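You operate a simulated robot arm through the tools that you are given. There is no shell and no other tool.

The job below is to be done with a simulated two-armed robot. You get a single attempt, and the scene is never put back.

TASK
Hold the red tub on the top of the white cart steady with one hand and put the purple scrub brush in it with the other.

It is judged by the outcome, as a careful person would: the job done as asked, and still so three seconds after it is handed in. It fails if anything else is knocked over, pushed out of place, dropped, spilled or broken.

THE ROBOT
Two 7-joint arms with three-finger grippers on one trunk, on a base that moves. Base frame: it is fixed to the floor where the robot stands at the start and does not move with it; the origin is under the middle of the robot, x ahead of it, y to its left, z up. Units: cm, degrees, N and s.
The left shoulder is at the start at [3, 12.4, 100.8], the right one opposite. With the tool pointing down near the work surface each hand reaches from about 10 to 78 cm from the robot's upright axis, wherever it stands, measured 20 degrees to its own side. Places, roughly: purple scrub brush [-325, 175, 100]; red tub (28x16x9 cm) [-590, 270, 80]. Payload 2.2 kg a hand.
The tool frame of a hand sits at the grasp point between the pads (the TCP): z along the fingers, y along the line on which they close. The tips reach 2.8 cm beyond it. The gripper opens to 10.2 cm; its body begins 7.1 cm behind the TCP.
Orientation is told as [roll, pitch, yaw] about the base's x, y, z axes, in that order, counted from this pose: with the fingers straight down and closing along the base's y, the tool's x points along the base's -x, its y along +y and its z along -z.

THE INTERFACE
- The arms move only by the tool servo_tool. It takes "left_motion", "right_motion" or both (then of equal length, played together; a hand with none holds still); each is one flat list of numbers, 7 for each row, row after row: the finger opening in mm, from 0 to 102, then the shift along the tool's x, y, z in mm, then the turn, a rotation vector about the tool's x, y, z in degrees. In form: [jaw, dx, dy, dz, wx, wy, wz, jaw, dx, dy, dz, wx, wy, wz, ...]. A call has 1 to 20 rows; each row shifts and turns the commanded pose from where the row before left it, along the tool's axes as they then stand. Each row takes 0.2 s and may step no farther than 5 cm and 8.6 degrees from the row before; otherwise, or with a gripper value out of range, the whole call is refused. Where a pose cannot be reached the arm comes as near as it can. A force on the tool above 40 N (or 10 N above the force at the start of the call, whichever is more), or a blocked arm, ends the call early, and 0.2 s more pass. The fingers move at their own pace (about 14.36 cm/s each) and stop on an object; they squeeze with about 28 N. The grip force told is the motor's: it shows also when the fingers shut on nothing. Time passes only in rows, and 0.2 s behind the last, so rows that do not move let the fingers close. It gives the time, the measured TCP pose, the force on the tool (base axes), the opening and the grip force at its end, in the units of the frame above (readings bear some noise), with the torque about the TCP (base axes, N m) and any sound that the robot's microphone picked up.
- Cameras (640 x 400 px; columns grow to the right, rows downward): "scene" is now at [5.52, -0.95, 173.44]; the picture's right is [-0.14, -0.99, 0.00], its down [-0.65, 0.09, -0.76] and it looks along [0.75, -0.10, -0.65] (base axes); focal length 281 px, centre (320, 200). "left" rides on the left gripper at [7.2, 3.8, -8.6] in its tool frame; the picture's right is [-0.46, 0.89, 0.00], its down [-0.60, -0.32, -0.73] and it looks along [-0.65, -0.34, 0.68] (tool axes); focal length 256 px, centre (320, 200). "right" rides on the right gripper at [6.9, 4.4, -8.6] in its tool frame; the picture's right is [-0.53, 0.85, 0.00], its down [-0.58, -0.36, -0.73] and it looks along [-0.62, -0.39, 0.68] (tool axes); focal length 256 px, centre (320, 200). There is no depth. A picture from a camera that has moved, and an enlarged one, comes with that camera's place and axes in the base frame and with its lens.
- snapshot(camera): a new picture of that camera. It takes no simulated time.
- lift_body(by): moves the trunk up (or, below 0, down) by that many cm; the arms and the scene camera ride with it, the base frame stays. It gives what a move gives, with no picture.
- steer(legs): drives the robot by 1 to 6 legs, each [ahead, left, turn to the left] in cm, cm and degrees, along the robot's own axes; the way and the turn of a leg run together, so that a leg with both is an arc; at most 150 cm and 180 degrees a leg. The arms and the cameras ride along, it lands a little off, and it stops where it bumps. It gives what a move gives.
- turn_head(pan, tilt): turns the head with the scene camera to pan (to the left, within 143 degrees either way) and tilt (down, from -29 to 69), counted from straight ahead of the robot. It gives what a move gives.
- inspect(camera, box): a new picture of the part [left, top, right, bottom] of that camera's present view, enlarged. It takes no simulated time.
- job_done(): hands the job in; it is judged then, once.

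Places have to be worked out from the pictures, the camera data and where the tool is seen. Open the grippers and draw the arms clear of the work before you hand the job in, unless the task says otherwise.

The tools are called after "Emit:" by a JSON object that holds its "op" and its "data". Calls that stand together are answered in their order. servo_tool: Moves the arms, as the interface text tells. Its arguments: {"type":"object","properties":{"left_motion":{"type":"array"},"right_motion":{"type":"array"}},"required":[]} The other tools are called the same way: lift_body (by) moves the trunk up or down; steer (legs) drives the base; turn_head (pan, tilt) turns the head that bears the scene camera; snapshot (camera) takes a picture; inspect (camera, box) takes an enlarged picture of a part of a camera's view; job_done () hands the job in.

At the start:

```text
time_s: 0.0
left_eef_pos: [60.0, 22.0, 111.8]
left_tool_rot: [-0.1, 0.0, 0.0]
left_force: [0.0, 0.8, -0.1]
left_moment: [-0.02, -0.02, -0.02]
left_width: 10.21
left_grasp_force: 0.1
right_eef_pos: [37.86, -17.67, 119.0]
right_tool_rot: [0.0, -0.1, 0.0]
right_force: [0.3, -0.1, 0.2]
right_moment: [-0.02, 0.04, 0.03]
right_width: 10.21
right_grasp_force: 0.0
trunk travel left (down, up): [-25.0, 29.0]
robot x, y, heading: [-0.46, -0.16, 0.1]
head pan, tilt (commanded): [-7.8, 40.7]
```

scene: 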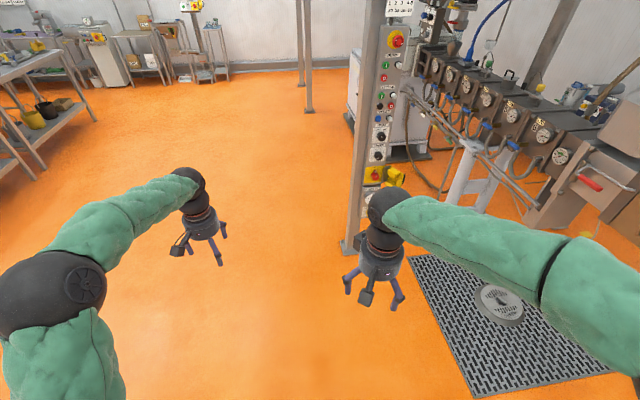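
right: 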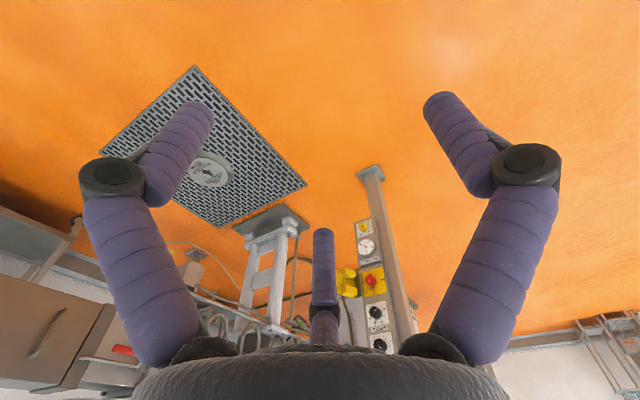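
left: 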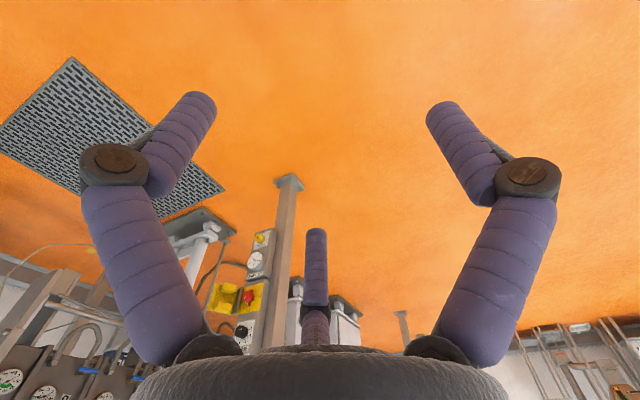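

The objects are behind me, so I first look around by turning the head toward the back-left to see the way.

Emit:
{"op": "turn_head", "data": {"pan": 140, "tilt": 20}}

```text
time_s: 2.3
left_eef_pos: [59.84, 22.13, 111.82]
left_tool_rot: [0.0, 0.0, 0.0]
left_force: [0.0, 0.2, 0.5]
left_moment: [-0.03, -0.03, -0.01]
left_width: 10.2
left_grasp_force: 0.1
right_eef_pos: [37.92, -17.62, 118.97]
right_tool_rot: [0.1, -0.1, 0.0]
right_force: [0.1, -1.2, 0.0]
right_moment: [-0.03, 0.0, 0.0]
right_width: 10.19
right_grasp_force: 0.1
trunk travel left (down, up): [-25.0, 29.0]
robot x, y, heading: [-0.11, 0.24, -0.1]
head pan, tilt (commanded): [140.0, 20.0]
```

The head is turned; I take a picture toward the back-left.

Emit:
{"op": "snapshot", "data": {"camera": "scene"}}

```text
taken
camera scene: at [-9.98, 6.19, 176.69], right [0.64, 0.77, 0.0], down [0.26, -0.22, -0.94], along [-0.72, 0.6, -0.34], focal length 281 px, centre (320, 200)
```

scene: 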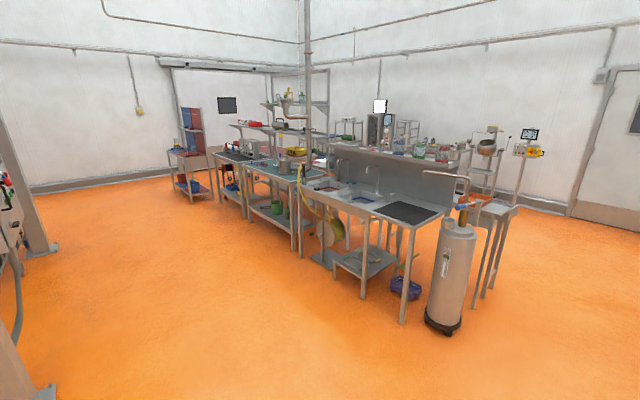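

I see a row of benches along the back-left. I enlarge the region around where the brush and tub should project (about (263,163) and (242,146)).

Emit:
{"op": "inspect", "data": {"camera": "scene", "box": [150, 80, 350, 205]}}

Emit:
{"op": "inspect", "data": {"camera": "scene", "box": [220, 120, 320, 182]}}

```text
3.20 times, centred on (250, 142) of scene
camera zoom: at [-9.98, 6.19, 176.69], right [0.64, 0.77, 0.0], down [0.26, -0.22, -0.94], along [-0.72, 0.6, -0.34], focal length 898 px, centre (544, 384)
```

zoom: 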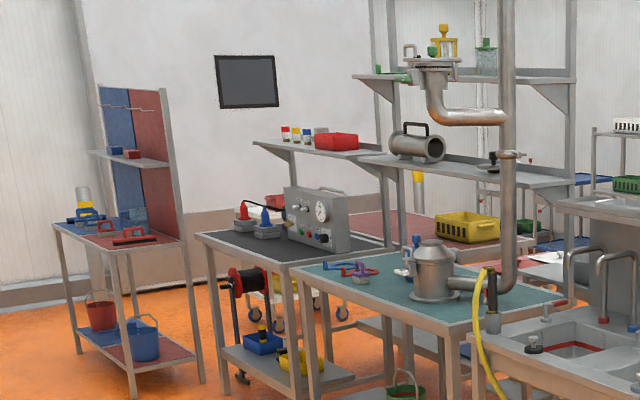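

```text
6.40 times, centred on (270, 151) of scene
camera zoom: at [-9.98, 6.19, 176.69], right [0.64, 0.77, 0.0], down [0.26, -0.22, -0.94], along [-0.72, 0.6, -0.34], focal length 1797 px, centre (640, 514)
```

zoom: 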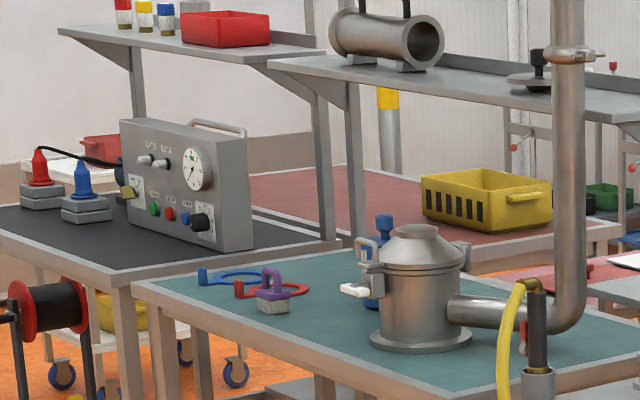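

The purple brush stands on the teal bench near (-325,174), table top about z 93, bench front edge at y≈161. The red tub is on a white wheeled cart behind the black bench near (-595,265). I drive around to face the teal bench, stopping well short.

Emit:
{"op": "steer", "data": {"legs": [[0, 0, 165], [150, 0, 0], [140, 0, 0], [0, 0, -75]]}}

Emit:
{"op": "turn_head", "data": {"pan": 0, "tilt": 40}}

Emit:
{"op": "snapshot", "data": {"camera": "scene"}}

```text
time_s: 26.6
left_eef_pos: [-312.99, 122.66, 111.77]
left_tool_rot: [-0.1, 0.0, 93.9]
left_force: [0.3, -0.9, 0.2]
left_moment: [0.0, -0.01, 0.04]
left_width: 10.2
left_grasp_force: 0.1
right_eef_pos: [-271.95, 103.47, 119.03]
right_tool_rot: [0.1, -0.1, 93.8]
right_force: [-0.4, -0.3, 0.3]
right_moment: [0.01, -0.02, -0.03]
right_width: 10.2
right_grasp_force: 0.1
trunk travel left (down, up): [-25.0, 29.0]
robot x, y, heading: [-286.71, 64.25, 93.9]
head pan, tilt (commanded): [140.0, 20.0]
```

```text
time_s: 28.8
left_eef_pos: [-312.95, 122.67, 111.9]
left_tool_rot: [0.0, 0.1, 93.9]
left_force: [0.5, 0.1, -0.5]
left_moment: [0.01, -0.02, -0.01]
left_width: 10.2
left_grasp_force: 0.0
right_eef_pos: [-271.92, 103.42, 119.0]
right_tool_rot: [0.0, 0.0, 93.8]
right_force: [-0.1, 1.4, 0.3]
right_moment: [0.03, 0.01, -0.02]
right_width: 10.18
right_grasp_force: 0.1
trunk travel left (down, up): [-25.0, 29.0]
robot x, y, heading: [-286.87, 64.8, 94.0]
head pan, tilt (commanded): [0.0, 40.0]
```

```text
taken
camera scene: at [-287.12, 70.05, 173.55], right [1.0, 0.07, 0.0], down [0.04, -0.64, -0.77], along [-0.05, 0.76, -0.64], focal length 281 px, centre (320, 200)
```

scene: 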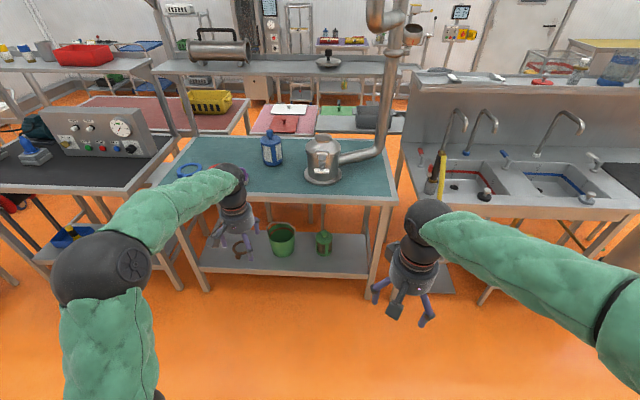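

The left arm hides the brush in this view. I check the left hand camera and look down to see the robot's own base footprint.

Emit:
{"op": "snapshot", "data": {"camera": "left"}}

Emit:
{"op": "turn_head", "data": {"pan": 0, "tilt": 69}}

Emit:
{"op": "snapshot", "data": {"camera": "scene"}}

```text
taken
camera left: at [-316.19, 115.21, 120.5], right [-0.92, 0.4, 0.0], down [0.28, 0.62, 0.73], along [0.29, 0.67, -0.68], focal length 256 px, centre (320, 200)
```

left: 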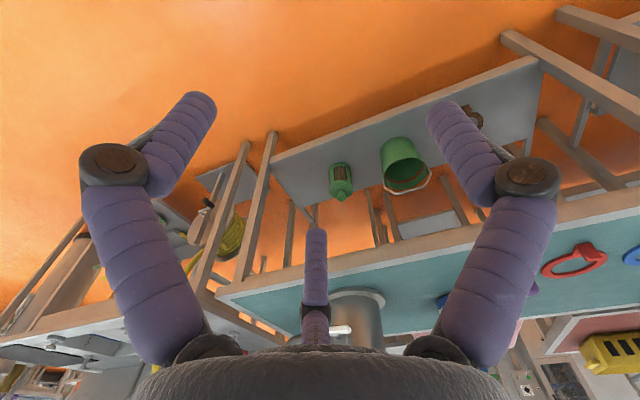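

```text
time_s: 29.8
left_eef_pos: [-313.02, 122.61, 111.92]
left_tool_rot: [-0.1, 0.0, 93.9]
left_force: [0.1, -0.3, -0.6]
left_moment: [0.04, -0.01, 0.0]
left_width: 10.2
left_grasp_force: 0.1
right_eef_pos: [-271.91, 103.37, 119.05]
right_tool_rot: [0.0, -0.1, 93.9]
right_force: [0.1, 0.6, 0.5]
right_moment: [-0.03, -0.01, 0.0]
right_width: 10.21
right_grasp_force: 0.0
trunk travel left (down, up): [-25.0, 29.0]
robot x, y, heading: [-287.09, 64.38, 94.0]
head pan, tilt (commanded): [0.0, 68.8]
```

```text
taken
camera scene: at [-286.91, 67.16, 169.94], right [1.0, 0.07, 0.0], down [0.06, -0.93, -0.36], along [-0.02, 0.36, -0.93], focal length 281 px, centre (320, 200)
```

scene: 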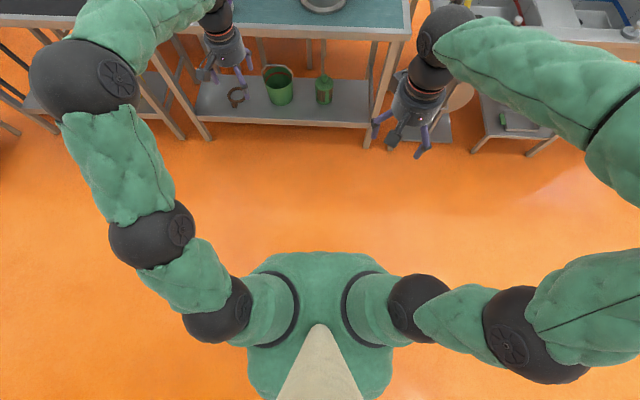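

The view shows free floor in front of the bench; triangulating the bench corner gives table height ≈87–88 and front edge y≈172. I slide left so the brush comes between the arms for a clear view.

Emit:
{"op": "steer", "data": {"legs": [[0, 45, -4]]}}

Emit:
{"op": "turn_head", "data": {"pan": 0, "tilt": 40}}

Emit:
{"op": "snapshot", "data": {"camera": "scene"}}

```text
time_s: 32.5
left_eef_pos: [-356.08, 122.04, 111.75]
left_tool_rot: [0.0, 0.0, 90.9]
left_force: [0.2, 0.2, -0.7]
left_moment: [-0.04, 0.01, 0.03]
left_width: 10.2
left_grasp_force: 0.1
right_eef_pos: [-316.09, 100.53, 119.02]
right_tool_rot: [0.0, 0.0, 90.8]
right_force: [-0.7, -0.1, -0.4]
right_moment: [0.02, 0.02, 0.04]
right_width: 10.19
right_grasp_force: 0.1
trunk travel left (down, up): [-25.0, 29.0]
robot x, y, heading: [-333.06, 62.67, 90.7]
head pan, tilt (commanded): [0.0, 68.8]
```

```text
time_s: 33.5
left_eef_pos: [-356.09, 122.16, 111.82]
left_tool_rot: [0.1, 0.1, 90.8]
left_force: [-0.6, 0.5, 0.1]
left_moment: [0.01, 0.0, 0.0]
left_width: 10.2
left_grasp_force: 0.1
right_eef_pos: [-316.06, 100.54, 119.0]
right_tool_rot: [0.0, 0.0, 90.8]
right_force: [0.4, -0.1, -0.8]
right_moment: [0.01, -0.03, 0.0]
right_width: 10.21
right_grasp_force: 0.0
trunk travel left (down, up): [-25.0, 29.0]
robot x, y, heading: [-333.35, 62.46, 90.5]
head pan, tilt (commanded): [0.0, 40.0]
```

```text
taken
camera scene: at [-333.07, 68.17, 173.54], right [1.0, 0.01, 0.0], down [0.01, -0.64, -0.77], along [-0.01, 0.77, -0.64], focal length 281 px, centre (320, 200)
```

scene: 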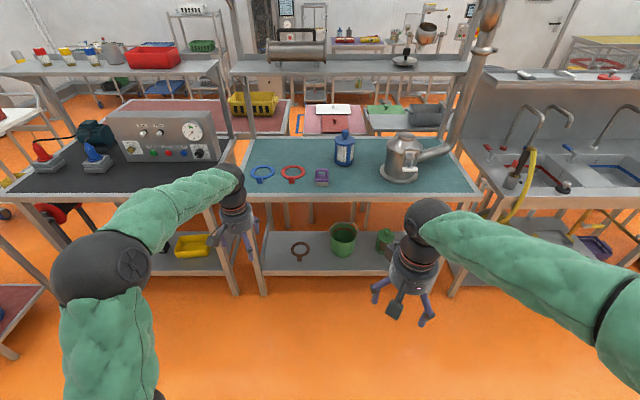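

The brush shows at about (321,177), clear between the arms. I enlarge it.

Emit:
{"op": "inspect", "data": {"camera": "scene", "box": [240, 130, 400, 230]}}

Emit:
{"op": "inspect", "data": {"camera": "scene", "box": [289, 155, 353, 195]}}

```text
4.00 times, centred on (320, 180) of scene
camera zoom: at [-333.07, 68.17, 173.54], right [1.0, 0.01, 0.0], down [0.01, -0.64, -0.77], along [-0.01, 0.77, -0.64], focal length 1123 px, centre (320, 280)
```

zoom: 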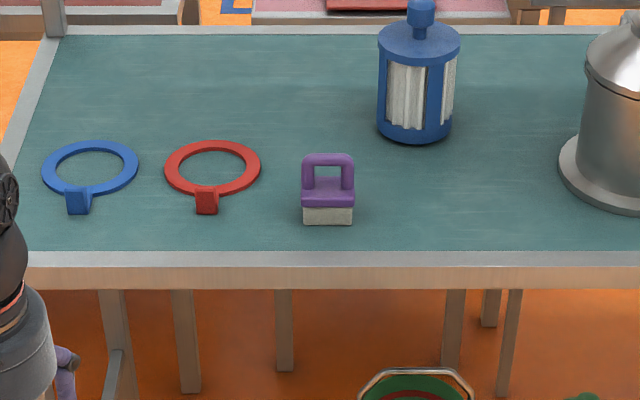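

```text
10.00 times, centred on (321, 175) of scene
camera zoom: at [-333.07, 68.17, 173.54], right [1.0, 0.01, 0.0], down [0.01, -0.64, -0.77], along [-0.01, 0.77, -0.64], focal length 2808 px, centre (310, 450)
```

zoom: 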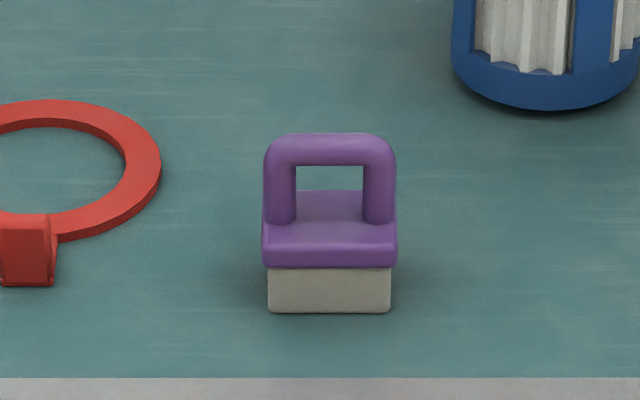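

The brush is about 6 cm wide (x), 5 cm deep (y), 9 cm tall with an arch handle along x; its base sits on the bench near (-333, 181.5), table z≈90. I want to know how the three fingers close, so I close the right hand in free air and look at it.

Emit:
{"op": "servo_tool", "data": {"right_motion": [50, 0, 0, 0, 0, 0, 0, 50, 0, 0, 0, 0, 0, 0, 50, 0, 0, 0, 0, 0, 0]}}

Emit:
{"op": "snapshot", "data": {"camera": "right"}}

Emit:
{"op": "servo_tool", "data": {"right_motion": [10, 0, 0, 0, 0, 0, 0, 10, 0, 0, 0, 0, 0, 0, 10, 0, 0, 0, 0, 0, 0]}}

Emit:
{"op": "snapshot", "data": {"camera": "right"}}

```text
time_s: 34.3
left_eef_pos: [-355.99, 122.05, 111.68]
left_tool_rot: [0.0, 0.0, 90.7]
left_force: [0.8, -0.1, 0.5]
left_moment: [0.0, 0.01, -0.06]
left_width: 10.19
left_grasp_force: 0.1
right_eef_pos: [-316.05, 100.63, 119.02]
right_tool_rot: [0.0, 0.0, 90.9]
right_force: [-0.9, -0.8, 0.5]
right_moment: [-0.01, 0.01, 0.01]
right_width: 4.98
right_grasp_force: 0.0
trunk travel left (down, up): [-25.0, 29.0]
robot x, y, heading: [-333.19, 62.51, 90.8]
head pan, tilt (commanded): [0.0, 40.0]
```

```text
taken
camera right: at [-320.21, 93.63, 127.74], right [-0.85, 0.52, 0.0], down [0.36, 0.58, 0.73], along [0.38, 0.62, -0.68], focal length 256 px, centre (320, 200)
```

right: 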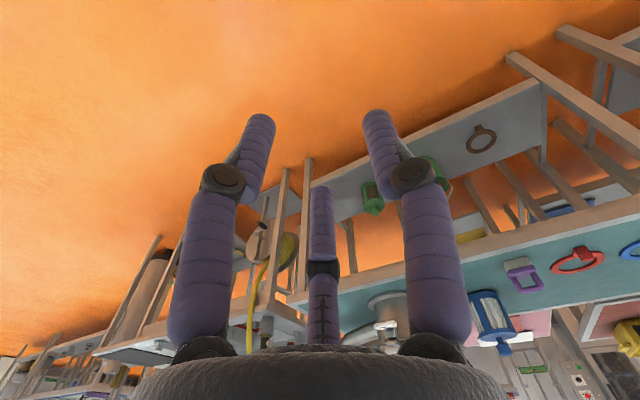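

```text
time_s: 35.1
left_eef_pos: [-355.96, 122.08, 111.8]
left_tool_rot: [0.0, 0.0, 90.7]
left_force: [0.4, -0.1, -0.2]
left_moment: [-0.03, 0.0, -0.02]
left_width: 10.18
left_grasp_force: 0.0
right_eef_pos: [-316.03, 100.7, 118.94]
right_tool_rot: [-0.1, 0.0, 90.8]
right_force: [0.2, -0.2, 0.4]
right_moment: [-0.01, 0.01, -0.01]
right_width: 0.99
right_grasp_force: 0.1
trunk travel left (down, up): [-25.0, 29.0]
robot x, y, heading: [-333.07, 62.84, 90.8]
head pan, tilt (commanded): [0.0, 40.0]
```

```text
taken
camera right: at [-320.21, 93.63, 127.74], right [-0.85, 0.52, 0.0], down [0.36, 0.58, 0.73], along [0.38, 0.62, -0.68], focal length 256 px, centre (320, 200)
```

right: 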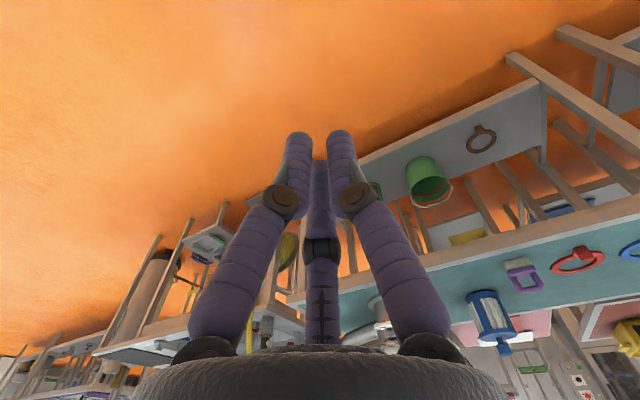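

The three fingers close concentrically, so the handle bar can be pinched from above. Now I look left toward the cart to plan which hand should hold which and how to approach.

Emit:
{"op": "turn_head", "data": {"pan": 45, "tilt": 22}}

Emit:
{"op": "snapshot", "data": {"camera": "scene"}}

Emit:
{"op": "inspect", "data": {"camera": "scene", "box": [260, 100, 420, 200]}}

```text
time_s: 36.2
left_eef_pos: [-355.95, 122.0, 111.84]
left_tool_rot: [0.0, -0.1, 90.8]
left_force: [0.6, 0.7, 0.0]
left_moment: [0.0, 0.0, 0.01]
left_width: 10.22
left_grasp_force: 0.2
right_eef_pos: [-316.04, 100.54, 118.92]
right_tool_rot: [-0.1, 0.0, 90.8]
right_force: [0.9, -0.3, 1.0]
right_moment: [0.0, 0.0, -0.05]
right_width: 0.98
right_grasp_force: 0.0
trunk travel left (down, up): [-25.0, 29.0]
robot x, y, heading: [-333.25, 62.66, 90.9]
head pan, tilt (commanded): [45.0, 22.0]
```

```text
taken
camera scene: at [-339.58, 66.15, 176.36], right [0.7, 0.72, 0.0], down [0.27, -0.26, -0.93], along [-0.66, 0.65, -0.38], focal length 281 px, centre (320, 200)
```

scene: 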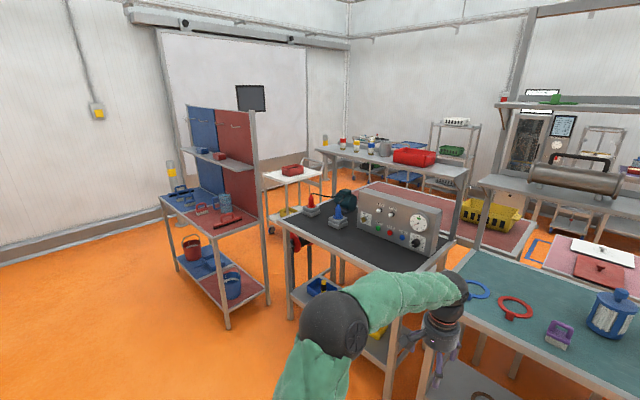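

```text
4.00 times, centred on (340, 150) of scene
camera zoom: at [-339.58, 66.15, 176.36], right [0.7, 0.72, 0.0], down [0.27, -0.26, -0.93], along [-0.66, 0.65, -0.38], focal length 1123 px, centre (240, 400)
```

zoom: 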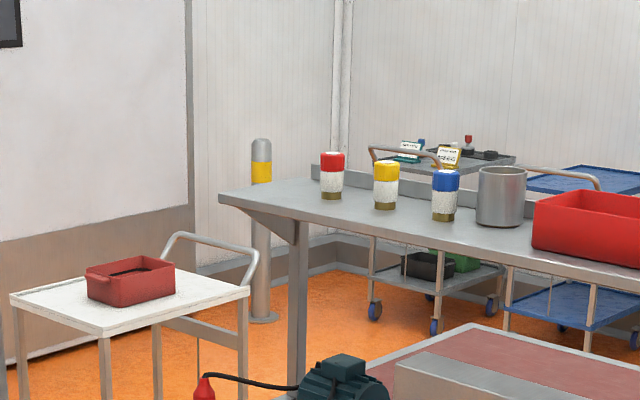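

The cart (top ≈ x -623…-575, y 245…303, z≈76) is reachable from the west side by going around the blue/red board table, since the gap beside it is only ~28 cm. I first tuck the left arm to mirror the right one and reopen the right gripper.

Emit:
{"op": "servo_tool", "data": {"left_motion": [102, 36.7, -7.2, -12, 0, 0, 0, 102, 36.7, -7.2, -12, 0, 0, 0, 102, 36.7, -7.2, -12, 0, 0, 0, 102, 36.7, -7.2, -12, 0, 0, 0, 102, 36.7, -7.2, -12, 0, 0, 0, 102, 36.7, -7.2, -12, 0, 0, 0], "right_motion": [80, 0, 0, 0, 0, 0, 0, 80, 0, 0, 0, 0, 0, 0, 80, 0, 0, 0, 0, 0, 0, 80, 0, 0, 0, 0, 0, 0, 80, 0, 0, 0, 0, 0, 0, 80, 0, 0, 0, 0, 0, 0]}}

Emit:
{"op": "turn_head", "data": {"pan": 0, "tilt": 45}}

Emit:
{"op": "snapshot", "data": {"camera": "scene"}}

```text
time_s: 37.6
left_eef_pos: [-351.37, 99.72, 119.18]
left_tool_rot: [0.0, 0.0, 90.8]
left_force: [-0.5, 0.7, -0.7]
left_moment: [0.01, 0.02, 0.01]
left_width: 10.19
left_grasp_force: 0.1
right_eef_pos: [-316.04, 100.51, 119.13]
right_tool_rot: [0.0, 0.0, 90.8]
right_force: [-0.1, -0.5, 0.1]
right_moment: [0.04, 0.05, 0.01]
right_width: 8.01
right_grasp_force: 0.1
trunk travel left (down, up): [-25.0, 29.0]
robot x, y, heading: [-333.22, 62.34, 90.9]
head pan, tilt (commanded): [45.0, 22.0]
```

```text
time_s: 38.7
left_eef_pos: [-351.35, 100.01, 119.19]
left_tool_rot: [0.0, 0.1, 90.8]
left_force: [0.0, 0.3, 0.5]
left_moment: [-0.02, -0.01, 0.01]
left_width: 10.21
left_grasp_force: 0.0
right_eef_pos: [-315.99, 100.55, 119.16]
right_tool_rot: [0.0, 0.0, 90.7]
right_force: [1.0, -0.6, -0.2]
right_moment: [0.0, 0.01, 0.01]
right_width: 7.98
right_grasp_force: 0.1
trunk travel left (down, up): [-25.0, 29.0]
robot x, y, heading: [-333.2, 62.35, 90.7]
head pan, tilt (commanded): [0.0, 45.0]
```

```text
taken
camera scene: at [-333.05, 67.8, 172.83], right [1.0, 0.01, 0.0], down [0.01, -0.71, -0.71], along [-0.01, 0.71, -0.71], focal length 281 px, centre (320, 200)
```

scene: 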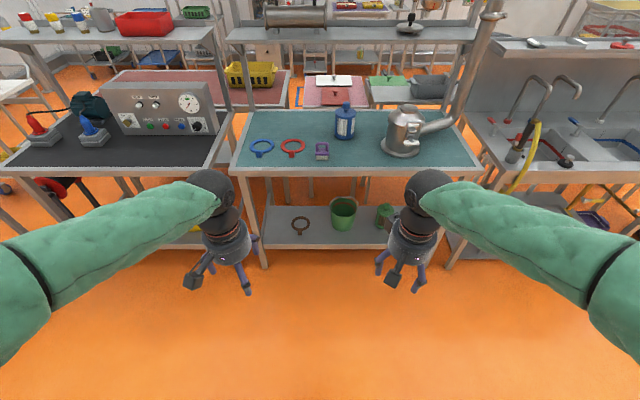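

Arms are tucked. I drive 56 cm ahead and 20 cm left, so the brush is about 63 cm ahead and 20 cm to the right of the robot axis.

Emit:
{"op": "steer", "data": {"legs": [[56, 19, 0]]}}

Emit:
{"op": "turn_head", "data": {"pan": -15, "tilt": 50}}

Emit:
{"op": "snapshot", "data": {"camera": "scene"}}

Emit:
{"op": "snapshot", "data": {"camera": "right"}}

```text
time_s: 42.0
left_eef_pos: [-370.9, 154.85, 119.12]
left_tool_rot: [-0.1, -0.1, 90.7]
left_force: [0.3, 0.3, -0.4]
left_moment: [-0.02, 0.0, -0.01]
left_width: 10.24
left_grasp_force: 0.0
right_eef_pos: [-335.57, 155.37, 118.99]
right_tool_rot: [-0.1, 0.1, 90.7]
right_force: [1.0, 0.2, 0.5]
right_moment: [0.0, -0.02, -0.01]
right_width: 7.98
right_grasp_force: 0.0
trunk travel left (down, up): [-25.0, 29.0]
robot x, y, heading: [-352.74, 116.98, 90.8]
head pan, tilt (commanded): [0.0, 45.0]
```

```text
time_s: 42.8
left_eef_pos: [-370.91, 154.78, 119.11]
left_tool_rot: [0.1, 0.0, 90.7]
left_force: [0.2, -0.3, -0.5]
left_moment: [-0.01, 0.01, 0.02]
left_width: 10.21
left_grasp_force: 0.0
right_eef_pos: [-335.54, 155.31, 119.14]
right_tool_rot: [0.0, 0.0, 90.8]
right_force: [0.6, -0.5, -0.1]
right_moment: [-0.03, -0.02, 0.02]
right_width: 7.99
right_grasp_force: 0.0
trunk travel left (down, up): [-25.0, 29.0]
robot x, y, heading: [-352.79, 117.21, 90.7]
head pan, tilt (commanded): [-15.0, 50.0]
```

```text
taken
camera scene: at [-350.66, 121.9, 172.13], right [0.97, -0.25, 0.0], down [-0.19, -0.74, -0.64], along [0.16, 0.62, -0.77], focal length 281 px, centre (320, 200)
```

scene: 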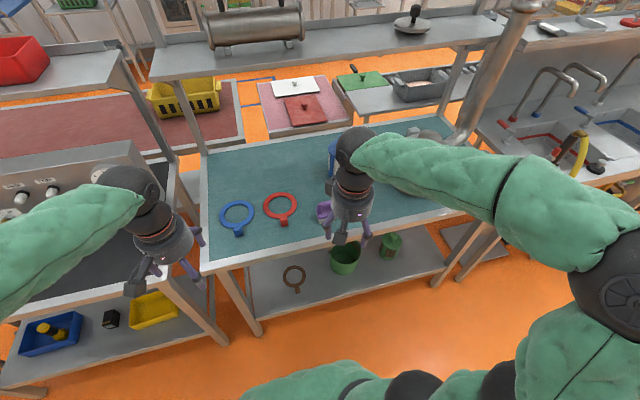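

```text
taken
camera right: at [-339.77, 148.37, 127.74], right [-0.85, 0.52, 0.0], down [0.36, 0.58, 0.73], along [0.38, 0.62, -0.68], focal length 256 px, centre (320, 200)
```

right: 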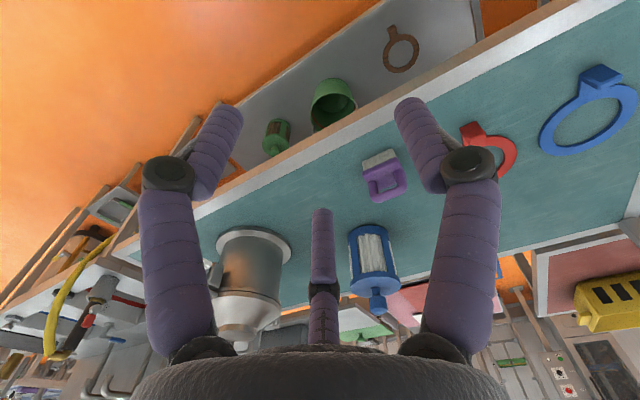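

The right hand camera sees the brush near (383,175). I enlarge it to triangulate.

Emit:
{"op": "inspect", "data": {"camera": "right", "box": [335, 140, 431, 200]}}

Emit:
{"op": "inspect", "data": {"camera": "scene", "box": [200, 140, 440, 290]}}

```text
6.67 times, centred on (383, 170) of right
camera zoom: at [-339.77, 148.37, 127.74], right [-0.85, 0.52, 0.0], down [0.36, 0.58, 0.73], along [0.38, 0.62, -0.68], focal length 1707 px, centre (-100, 400)
```

zoom: 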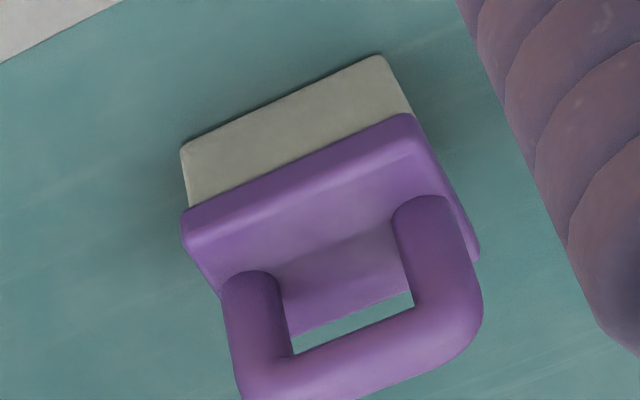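

```text
2.67 times, centred on (320, 215) of scene
camera zoom: at [-350.66, 121.9, 172.13], right [0.97, -0.25, 0.0], down [-0.19, -0.74, -0.64], along [0.16, 0.62, -0.77], focal length 749 px, centre (320, 160)
```

zoom: 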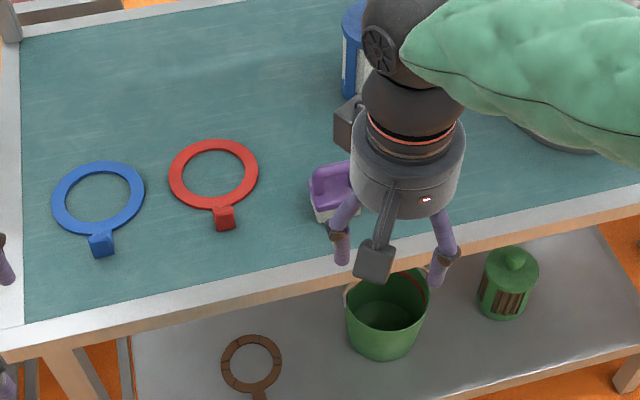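

Both views agree: the brush handle bar runs along x with its centre near (-333.6, 180.3, 97.5), block top z≈94, table z≈90. I move the right hand above it at the present height, and turn it 30° about its axis so one finger goes to the front of the bar and two behind it.

Emit:
{"op": "servo_tool", "data": {"right_motion": [80, -41.6, -3.73, 0, 0, 0, 0, 80, -41.6, -3.73, 0, 0, 0, 0, 80, -41.6, -3.73, 0, 0, 0, 0, 80, -41.6, -3.73, 0, 0, 0, 0, 80, -41.6, -3.73, 0, 0, 0, 0, 80, -41.6, -3.73, 0, 0, 0, 0, 80, 0, 0, 0, 0, 0, 7.5, 80, 0, 0, 0, 0, 0, 7.5, 80, 0, 0, 0, 0, 0, 7.5, 80, 0, 0, 0, 0, 0, 7.5, 80, 0, 0, 0, 0, 0, 0]}}

Emit:
{"op": "snapshot", "data": {"camera": "right"}}

Emit:
{"op": "snapshot", "data": {"camera": "scene"}}

```text
time_s: 45.2
left_eef_pos: [-370.92, 154.72, 119.11]
left_tool_rot: [0.0, 0.0, 90.8]
left_force: [0.0, -0.4, -0.5]
left_moment: [0.02, 0.02, 0.0]
left_width: 10.21
left_grasp_force: 0.2
right_eef_pos: [-333.68, 180.3, 118.94]
right_tool_rot: [-0.1, 0.0, 60.6]
right_force: [-0.1, -0.7, -0.6]
right_moment: [0.02, -0.01, -0.01]
right_width: 8.0
right_grasp_force: 0.1
trunk travel left (down, up): [-25.0, 29.0]
robot x, y, heading: [-352.58, 117.21, 90.8]
head pan, tilt (commanded): [-15.0, 50.0]
```

```text
taken
camera right: at [-340.79, 176.44, 127.73], right [-0.47, 0.88, 0.0], down [0.6, 0.32, 0.73], along [0.64, 0.35, -0.68], focal length 256 px, centre (320, 200)
```

right: 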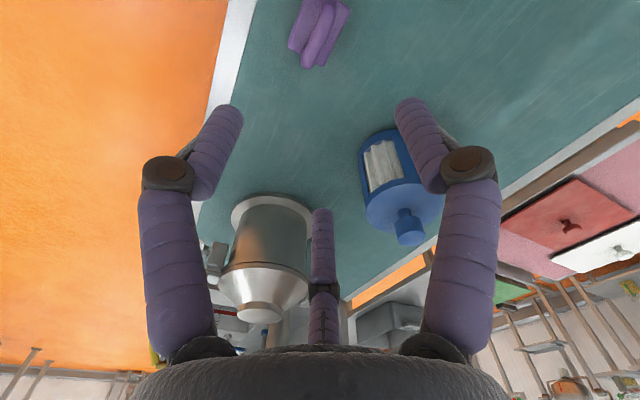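

```text
taken
camera scene: at [-350.66, 121.9, 172.13], right [0.97, -0.25, 0.0], down [-0.19, -0.74, -0.64], along [0.16, 0.62, -0.77], focal length 281 px, centre (320, 200)
```

scene: 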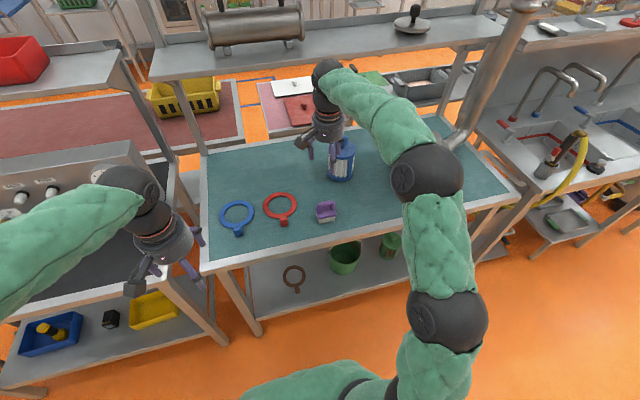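

The hand is over the brush; I enlarge both views to check the alignment before descending.

Emit:
{"op": "inspect", "data": {"camera": "right", "box": [240, 0, 400, 100]}}

Emit:
{"op": "inspect", "data": {"camera": "scene", "box": [280, 130, 376, 240]}}

```text
4.00 times, centred on (320, 50) of right
camera zoom: at [-340.79, 176.44, 127.73], right [-0.47, 0.88, 0.0], down [0.6, 0.32, 0.73], along [0.64, 0.35, -0.68], focal length 1024 px, centre (320, 800)
```

zoom: 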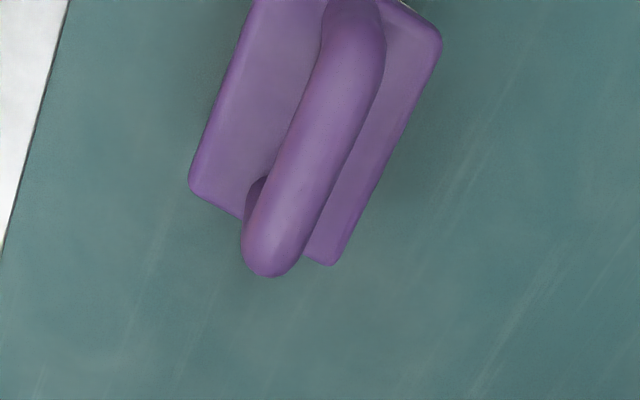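

```text
3.64 times, centred on (328, 185) of scene
camera zoom: at [-350.66, 121.9, 172.13], right [0.97, -0.25, 0.0], down [-0.19, -0.74, -0.64], along [0.16, 0.62, -0.77], focal length 1021 px, centre (291, 254)
```

zoom: 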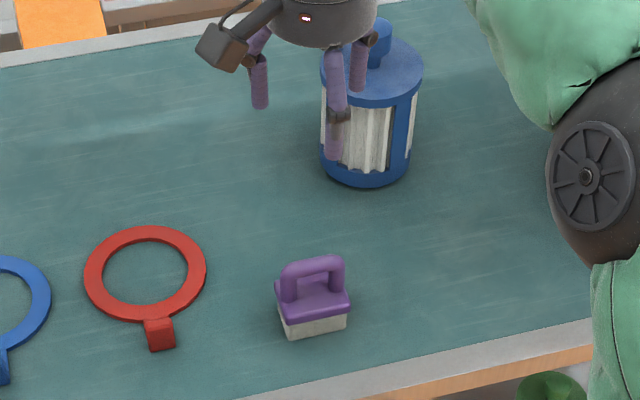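

The bar centre reads about (-333.9, 180.1), so the hand is within 3 mm. I descend most of the way with a small correction, then check.

Emit:
{"op": "servo_tool", "data": {"right_motion": [80, 2.7, 0.8, 40, 0, 0, 0, 80, 0, 0, 40, 0, 0, 0, 80, 0, 0, 40, 0, 0, 0, 80, 0, 0, 30, 0, 0, 0, 80, 0, 0, 20, 0, 0, 0, 80, 0, 0, 0, 0, 0, 0]}}

Emit:
{"op": "snapshot", "data": {"camera": "right"}}

Emit:
{"op": "inspect", "data": {"camera": "scene", "box": [280, 150, 376, 260]}}

```text
time_s: 46.6
left_eef_pos: [-370.94, 154.79, 119.17]
left_tool_rot: [0.0, 0.0, 90.8]
left_force: [-0.1, 0.7, 0.2]
left_moment: [0.01, 0.0, -0.01]
left_width: 10.2
left_grasp_force: 0.1
right_eef_pos: [-333.77, 180.22, 101.78]
right_tool_rot: [0.0, 0.0, 60.7]
right_force: [-0.3, 0.4, -0.1]
right_moment: [0.02, -0.02, 0.0]
right_width: 7.98
right_grasp_force: 0.0
trunk travel left (down, up): [-25.0, 29.0]
robot x, y, heading: [-352.72, 117.1, 90.8]
head pan, tilt (commanded): [-15.0, 50.0]
```

```text
taken
camera right: at [-340.8, 176.26, 110.56], right [-0.48, 0.88, 0.0], down [0.6, 0.32, 0.73], along [0.64, 0.35, -0.68], focal length 256 px, centre (320, 200)
```

right: 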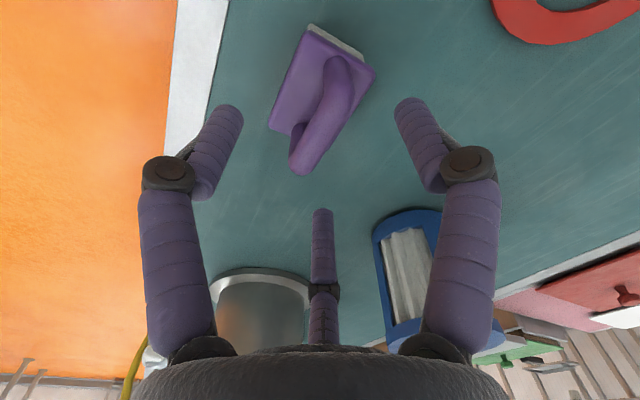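

```text
3.64 times, centred on (328, 205) of scene
camera zoom: at [-350.67, 121.89, 172.13], right [0.97, -0.25, 0.0], down [-0.19, -0.74, -0.64], along [0.16, 0.62, -0.77], focal length 1021 px, centre (291, 182)
```

zoom: 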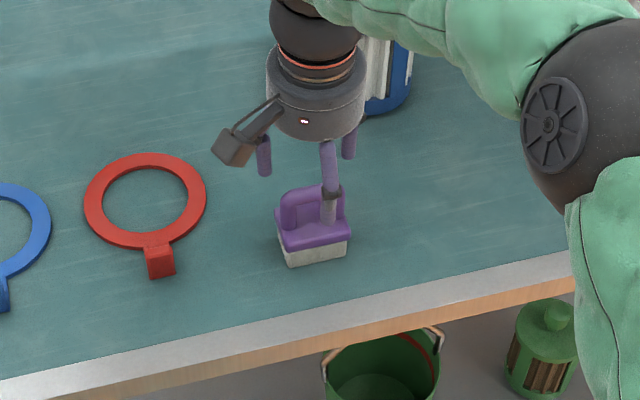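

Hand is at z 101.8 with the bar slightly toward the robot (≈0.4 cm) and yawed a few degrees. I correct this, descend 4 cm so the pads straddle the bar, and then check before closing.

Emit:
{"op": "servo_tool", "data": {"right_motion": [80, 2, -0.5, 14, 0, 0, -2.5, 80, 2, -0.5, 14, 0, 0, -2.5, 80, 0, 0, 12, 0, 0, 0, 80, 0, 0, 0, 0, 0, 0]}}

Emit:
{"op": "snapshot", "data": {"camera": "right"}}

Emit:
{"op": "inspect", "data": {"camera": "scene", "box": [280, 150, 376, 260]}}

```text
time_s: 47.6
left_eef_pos: [-370.93, 154.76, 119.19]
left_tool_rot: [0.0, 0.0, 90.7]
left_force: [-0.4, -0.4, -0.3]
left_moment: [0.0, -0.05, -0.03]
left_width: 10.18
left_grasp_force: 0.0
right_eef_pos: [-333.76, 179.71, 98.0]
right_tool_rot: [0.1, 0.0, 65.7]
right_force: [0.3, 0.2, -0.2]
right_moment: [0.01, 0.03, 0.03]
right_width: 7.99
right_grasp_force: 0.0
trunk travel left (down, up): [-25.0, 29.0]
robot x, y, heading: [-352.5, 117.14, 90.7]
head pan, tilt (commanded): [-15.0, 50.0]
```

```text
taken
camera right: at [-340.56, 175.2, 106.66], right [-0.55, 0.83, 0.0], down [0.57, 0.38, 0.73], along [0.61, 0.4, -0.68], focal length 256 px, centre (320, 200)
```

right: 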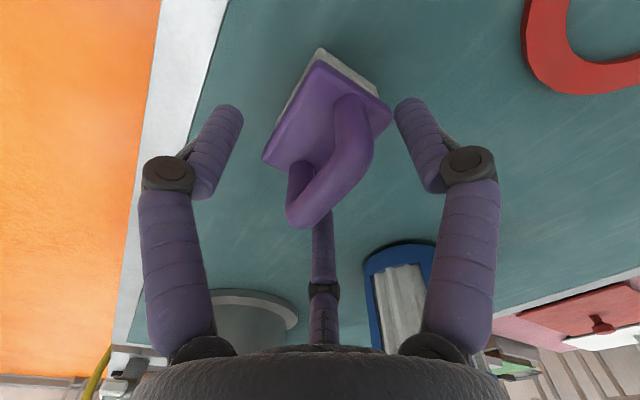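

```text
3.64 times, centred on (328, 205) of scene
camera zoom: at [-350.67, 121.9, 172.13], right [0.97, -0.25, 0.0], down [-0.19, -0.74, -0.64], along [0.16, 0.62, -0.77], focal length 1021 px, centre (291, 182)
```

zoom: 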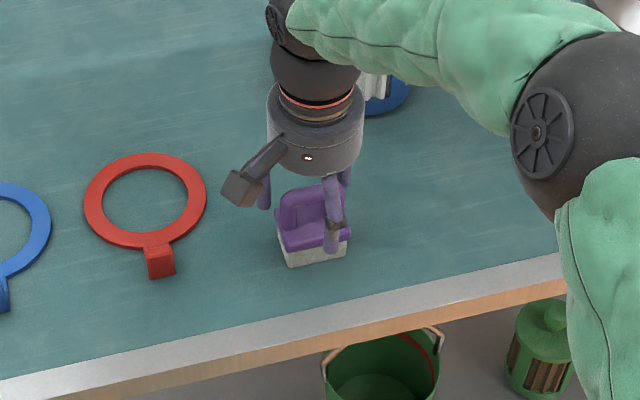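

The bar passes through the grasp point, with one finger in front and two behind. I close gradually.

Emit:
{"op": "servo_tool", "data": {"right_motion": [60, 0, 0, 0, 0, 0, 0, 45, 0, 0, 0, 0, 0, 0, 35, 0, 0, 0, 0, 0, 0]}}

Emit:
{"op": "snapshot", "data": {"camera": "right"}}

Emit:
{"op": "inspect", "data": {"camera": "scene", "box": [280, 150, 376, 260]}}

```text
time_s: 48.4
left_eef_pos: [-370.88, 154.7, 119.14]
left_tool_rot: [0.0, 0.0, 90.7]
left_force: [-0.1, -0.6, 0.9]
left_moment: [-0.01, 0.01, 0.01]
left_width: 10.21
left_grasp_force: 0.0
right_eef_pos: [-333.81, 179.73, 97.95]
right_tool_rot: [0.0, 0.0, 65.6]
right_force: [0.1, -0.2, 0.0]
right_moment: [0.03, 0.0, 0.0]
right_width: 3.53
right_grasp_force: 0.4
trunk travel left (down, up): [-25.0, 29.0]
robot x, y, heading: [-352.79, 117.3, 90.7]
head pan, tilt (commanded): [-15.0, 50.0]
```

```text
taken
camera right: at [-340.57, 175.21, 106.66], right [-0.55, 0.83, 0.0], down [0.57, 0.38, 0.73], along [0.61, 0.4, -0.68], focal length 256 px, centre (320, 200)
```

right: 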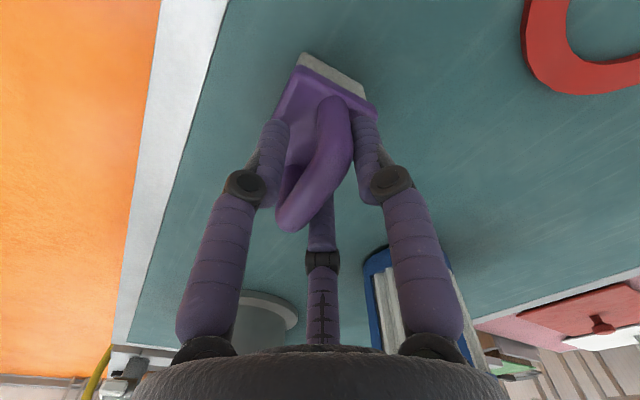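

```text
3.64 times, centred on (328, 205) of scene
camera zoom: at [-350.67, 121.92, 172.13], right [0.97, -0.25, 0.0], down [-0.19, -0.74, -0.64], along [0.16, 0.62, -0.77], focal length 1021 px, centre (291, 182)
```

zoom: 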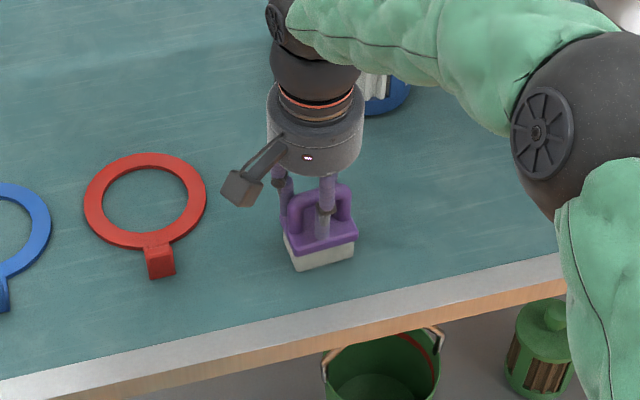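

The brush is shifting and aligning slightly between the fingers. I finish closing on the bar.

Emit:
{"op": "servo_tool", "data": {"right_motion": [25, 0, 0, 0, 0, 0, 0, 15, 0, 0, 0, 0, 0, 0, 5, 0, 0, 0, 0, 0, 0, 0, 0, 0, 0, 0, 0, 0, 0, 0, 0, 0, 0, 0, 0]}}

Emit:
{"op": "snapshot", "data": {"camera": "right"}}

Emit:
{"op": "inspect", "data": {"camera": "scene", "box": [280, 150, 376, 260]}}

```text
time_s: 49.6
left_eef_pos: [-370.9, 154.74, 119.17]
left_tool_rot: [0.0, 0.0, 90.7]
left_force: [0.5, 0.5, 0.0]
left_moment: [0.01, -0.02, 0.03]
left_width: 10.21
left_grasp_force: 0.0
right_eef_pos: [-333.84, 179.68, 97.92]
right_tool_rot: [0.0, 0.0, 65.7]
right_force: [0.5, -0.2, 1.7]
right_moment: [0.04, 0.01, -0.01]
right_width: 2.3
right_grasp_force: 27.9
trunk travel left (down, up): [-25.0, 29.0]
robot x, y, heading: [-352.76, 117.06, 90.6]
head pan, tilt (commanded): [-15.0, 50.0]
```

```text
taken
camera right: at [-340.56, 175.2, 106.67], right [-0.55, 0.83, 0.0], down [0.57, 0.38, 0.73], along [0.61, 0.4, -0.68], focal length 256 px, centre (320, 200)
```

right: 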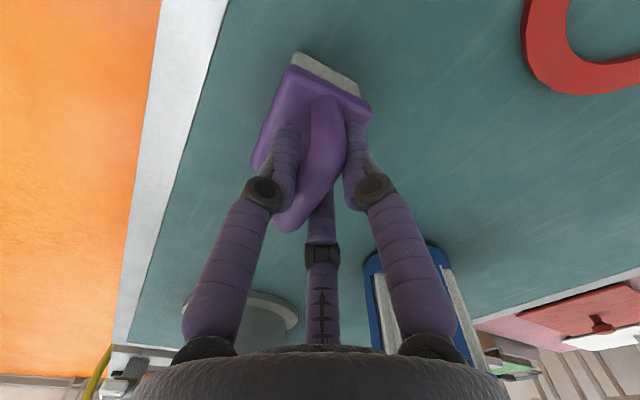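

```text
3.64 times, centred on (328, 205) of scene
camera zoom: at [-350.66, 121.91, 172.13], right [0.97, -0.25, 0.0], down [-0.19, -0.74, -0.64], along [0.16, 0.62, -0.77], focal length 1021 px, centre (291, 182)
```

zoom: 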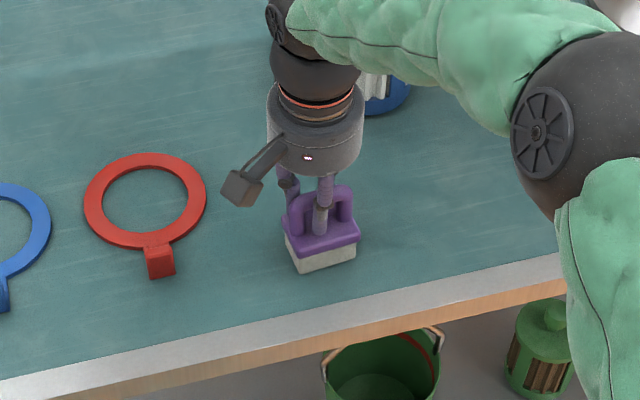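

Grip force is 27.9 N at 2.3 cm width: the bar is held by all three fingers. I lift gently and check that the brush comes along.

Emit:
{"op": "servo_tool", "data": {"right_motion": [0, 0, 0, -10, 0, 0, 0, 0, 0, 0, -20, 0, 0, 0, 0, 0, 0, -30, 0, 0, 0, 0, 0, 0, 0, 0, 0, 0]}}

Emit:
{"op": "snapshot", "data": {"camera": "right"}}

Emit:
{"op": "inspect", "data": {"camera": "scene", "box": [280, 150, 376, 260]}}

```text
time_s: 50.6
left_eef_pos: [-370.81, 154.76, 119.14]
left_tool_rot: [0.0, 0.0, 90.8]
left_force: [-0.7, 0.4, -0.6]
left_moment: [0.0, -0.04, -0.04]
left_width: 10.19
left_grasp_force: 0.0
right_eef_pos: [-333.98, 179.71, 103.92]
right_tool_rot: [-0.1, 0.1, 65.8]
right_force: [0.3, 0.7, -1.0]
right_moment: [-0.02, 0.02, 0.02]
right_width: 2.3
right_grasp_force: 27.9
trunk travel left (down, up): [-25.0, 29.0]
robot x, y, heading: [-353.18, 117.11, 90.5]
head pan, tilt (commanded): [-15.0, 50.0]
```

```text
taken
camera right: at [-340.73, 175.26, 112.61], right [-0.55, 0.83, 0.0], down [0.57, 0.38, 0.73], along [0.61, 0.4, -0.68], focal length 256 px, centre (320, 200)
```

right: 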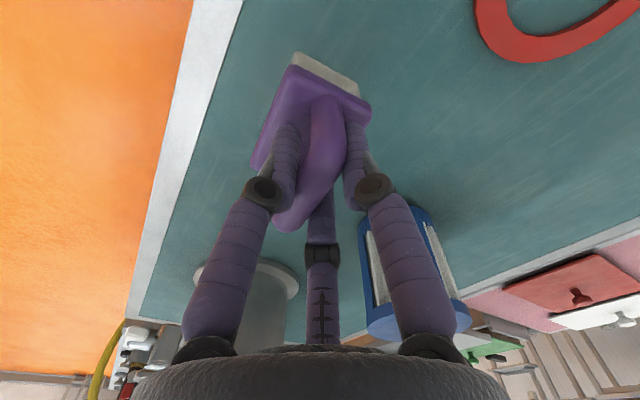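

```text
3.64 times, centred on (328, 205) of scene
camera zoom: at [-350.64, 121.98, 172.13], right [0.97, -0.25, 0.0], down [-0.19, -0.74, -0.64], along [0.16, 0.62, -0.77], focal length 1021 px, centre (291, 182)
```

zoom: 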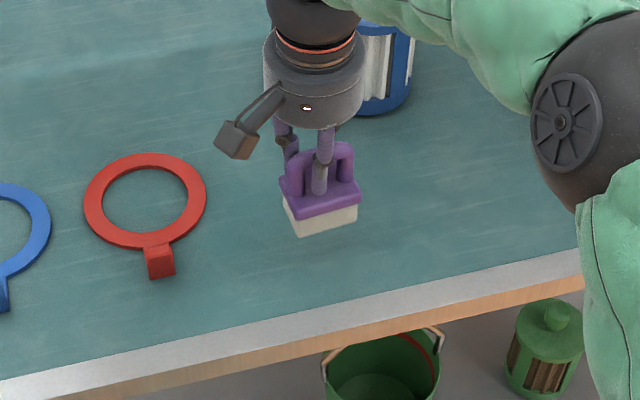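

The brush is lifted and held firmly. I raise it further and draw the hand back to a tucked carrying pose.

Emit:
{"op": "servo_tool", "data": {"right_motion": [0, 0, 0, -40, 0, 0, 0, 0, 0, 0, -40, 0, 0, 0, 0, 0, 0, -40, 0, 0, 0, 0, 0, 0, -40, 0, 0, 0, 0, 38, -17.1, 0, 0, 0, 0, 0, 38, -17.1, 0, 0, 0, 0, 0, 38, -17.1, 0, 0, 0, 0, 0, 38, -17.1, 0, 0, 0, 0, 0, 38, -17.1, 0, 0, 0, 0, 0, 38, -17.1, 0, 0, 0, 0, 0, 0, 0, 0, 0, 0, 0]}}

Emit:
{"op": "turn_head", "data": {"pan": 90, "tilt": 35}}

Emit:
{"op": "snapshot", "data": {"camera": "scene"}}

```text
time_s: 53.0
left_eef_pos: [-370.89, 154.86, 119.14]
left_tool_rot: [0.0, 0.0, 90.7]
left_force: [-0.1, -0.4, 0.1]
left_moment: [-0.01, 0.0, 0.0]
left_width: 10.21
left_grasp_force: 0.1
right_eef_pos: [-334.15, 155.15, 119.85]
right_tool_rot: [0.0, 0.1, 65.7]
right_force: [0.8, -0.3, -1.0]
right_moment: [-0.01, -0.03, 0.01]
right_width: 2.3
right_grasp_force: 28.6
trunk travel left (down, up): [-25.0, 29.0]
robot x, y, heading: [-352.39, 117.17, 90.6]
head pan, tilt (commanded): [-15.0, 50.0]
```

```text
time_s: 54.8
left_eef_pos: [-370.91, 154.77, 119.18]
left_tool_rot: [0.0, 0.0, 90.7]
left_force: [-0.9, -0.8, 0.3]
left_moment: [0.04, 0.02, 0.0]
left_width: 10.21
left_grasp_force: 0.0
right_eef_pos: [-334.03, 154.95, 119.9]
right_tool_rot: [-0.1, 0.0, 65.7]
right_force: [0.3, -0.3, -1.8]
right_moment: [-0.03, -0.05, -0.01]
right_width: 2.29
right_grasp_force: 27.9
trunk travel left (down, up): [-25.0, 29.0]
robot x, y, heading: [-352.45, 117.35, 90.5]
head pan, tilt (commanded): [90.0, 35.0]
```

```text
taken
camera scene: at [-361.37, 114.36, 174.3], right [-0.01, 1.0, 0.0], down [0.57, 0.01, -0.82], along [-0.82, -0.01, -0.57], focal length 281 px, centre (320, 200)
```

scene: 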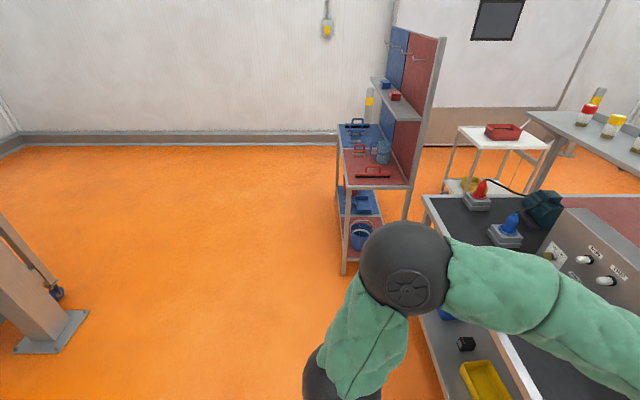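

Brush held steady. The way west is free at y≈55: I back away from the bench, strafe left (west) past the board table, then look again.

Emit:
{"op": "steer", "data": {"legs": [[-60, 0, 0], [0, 150, 0], [0, 150, 0]]}}

Emit:
{"op": "turn_head", "data": {"pan": 0, "tilt": 35}}

Emit:
{"op": "snapshot", "data": {"camera": "scene"}}

Emit:
{"op": "snapshot", "data": {"camera": "right"}}

```text
time_s: 72.3
left_eef_pos: [-673.16, 77.02, 119.23]
left_tool_rot: [0.1, 0.0, 94.4]
left_force: [-1.2, 0.1, 0.4]
left_moment: [0.0, -0.03, -0.01]
left_width: 10.21
left_grasp_force: 0.1
right_eef_pos: [-636.37, 79.9, 119.89]
right_tool_rot: [-0.1, 0.0, 69.5]
right_force: [0.0, 0.0, -1.6]
right_moment: [0.0, 0.0, 0.01]
right_width: 2.3
right_grasp_force: 27.5
trunk travel left (down, up): [-25.0, 29.0]
robot x, y, heading: [-652.78, 40.95, 94.3]
head pan, tilt (commanded): [90.0, 35.0]
```

```text
time_s: 74.0
left_eef_pos: [-673.16, 77.18, 119.14]
left_tool_rot: [0.0, 0.0, 94.4]
left_force: [0.9, 0.4, 0.7]
left_moment: [0.0, -0.01, -0.03]
left_width: 10.21
left_grasp_force: 0.0
right_eef_pos: [-636.29, 79.73, 119.99]
right_tool_rot: [0.0, 0.0, 69.4]
right_force: [-0.1, -0.4, -0.3]
right_moment: [0.0, 0.02, 0.01]
right_width: 2.28
right_grasp_force: 27.7
trunk travel left (down, up): [-25.0, 29.0]
robot x, y, heading: [-652.55, 41.24, 94.6]
head pan, tilt (commanded): [0.0, 35.0]
```

```text
taken
camera scene: at [-652.82, 46.87, 174.3], right [1.0, 0.08, 0.0], down [0.04, -0.57, -0.82], along [-0.06, 0.82, -0.57], focal length 281 px, centre (320, 200)
```

scene: 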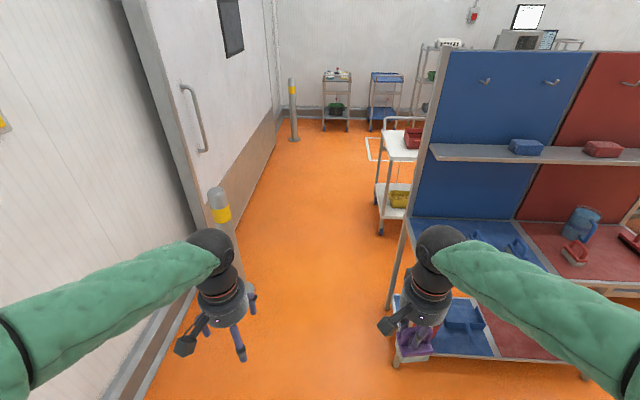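

```text
taken
camera right: at [-642.77, 74.86, 128.65], right [-0.6, 0.8, 0.0], down [0.54, 0.41, 0.73], along [0.58, 0.44, -0.68], focal length 256 px, centre (320, 200)
```

right: 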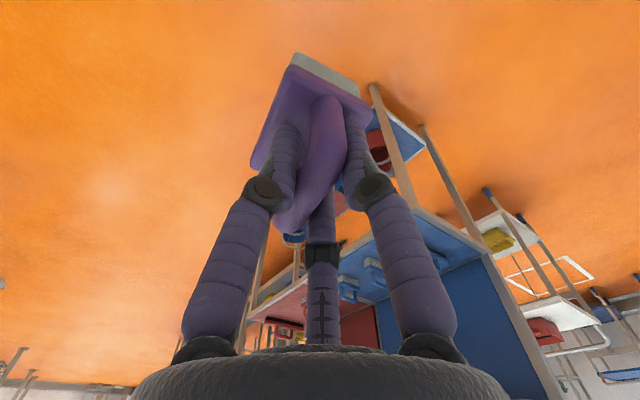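

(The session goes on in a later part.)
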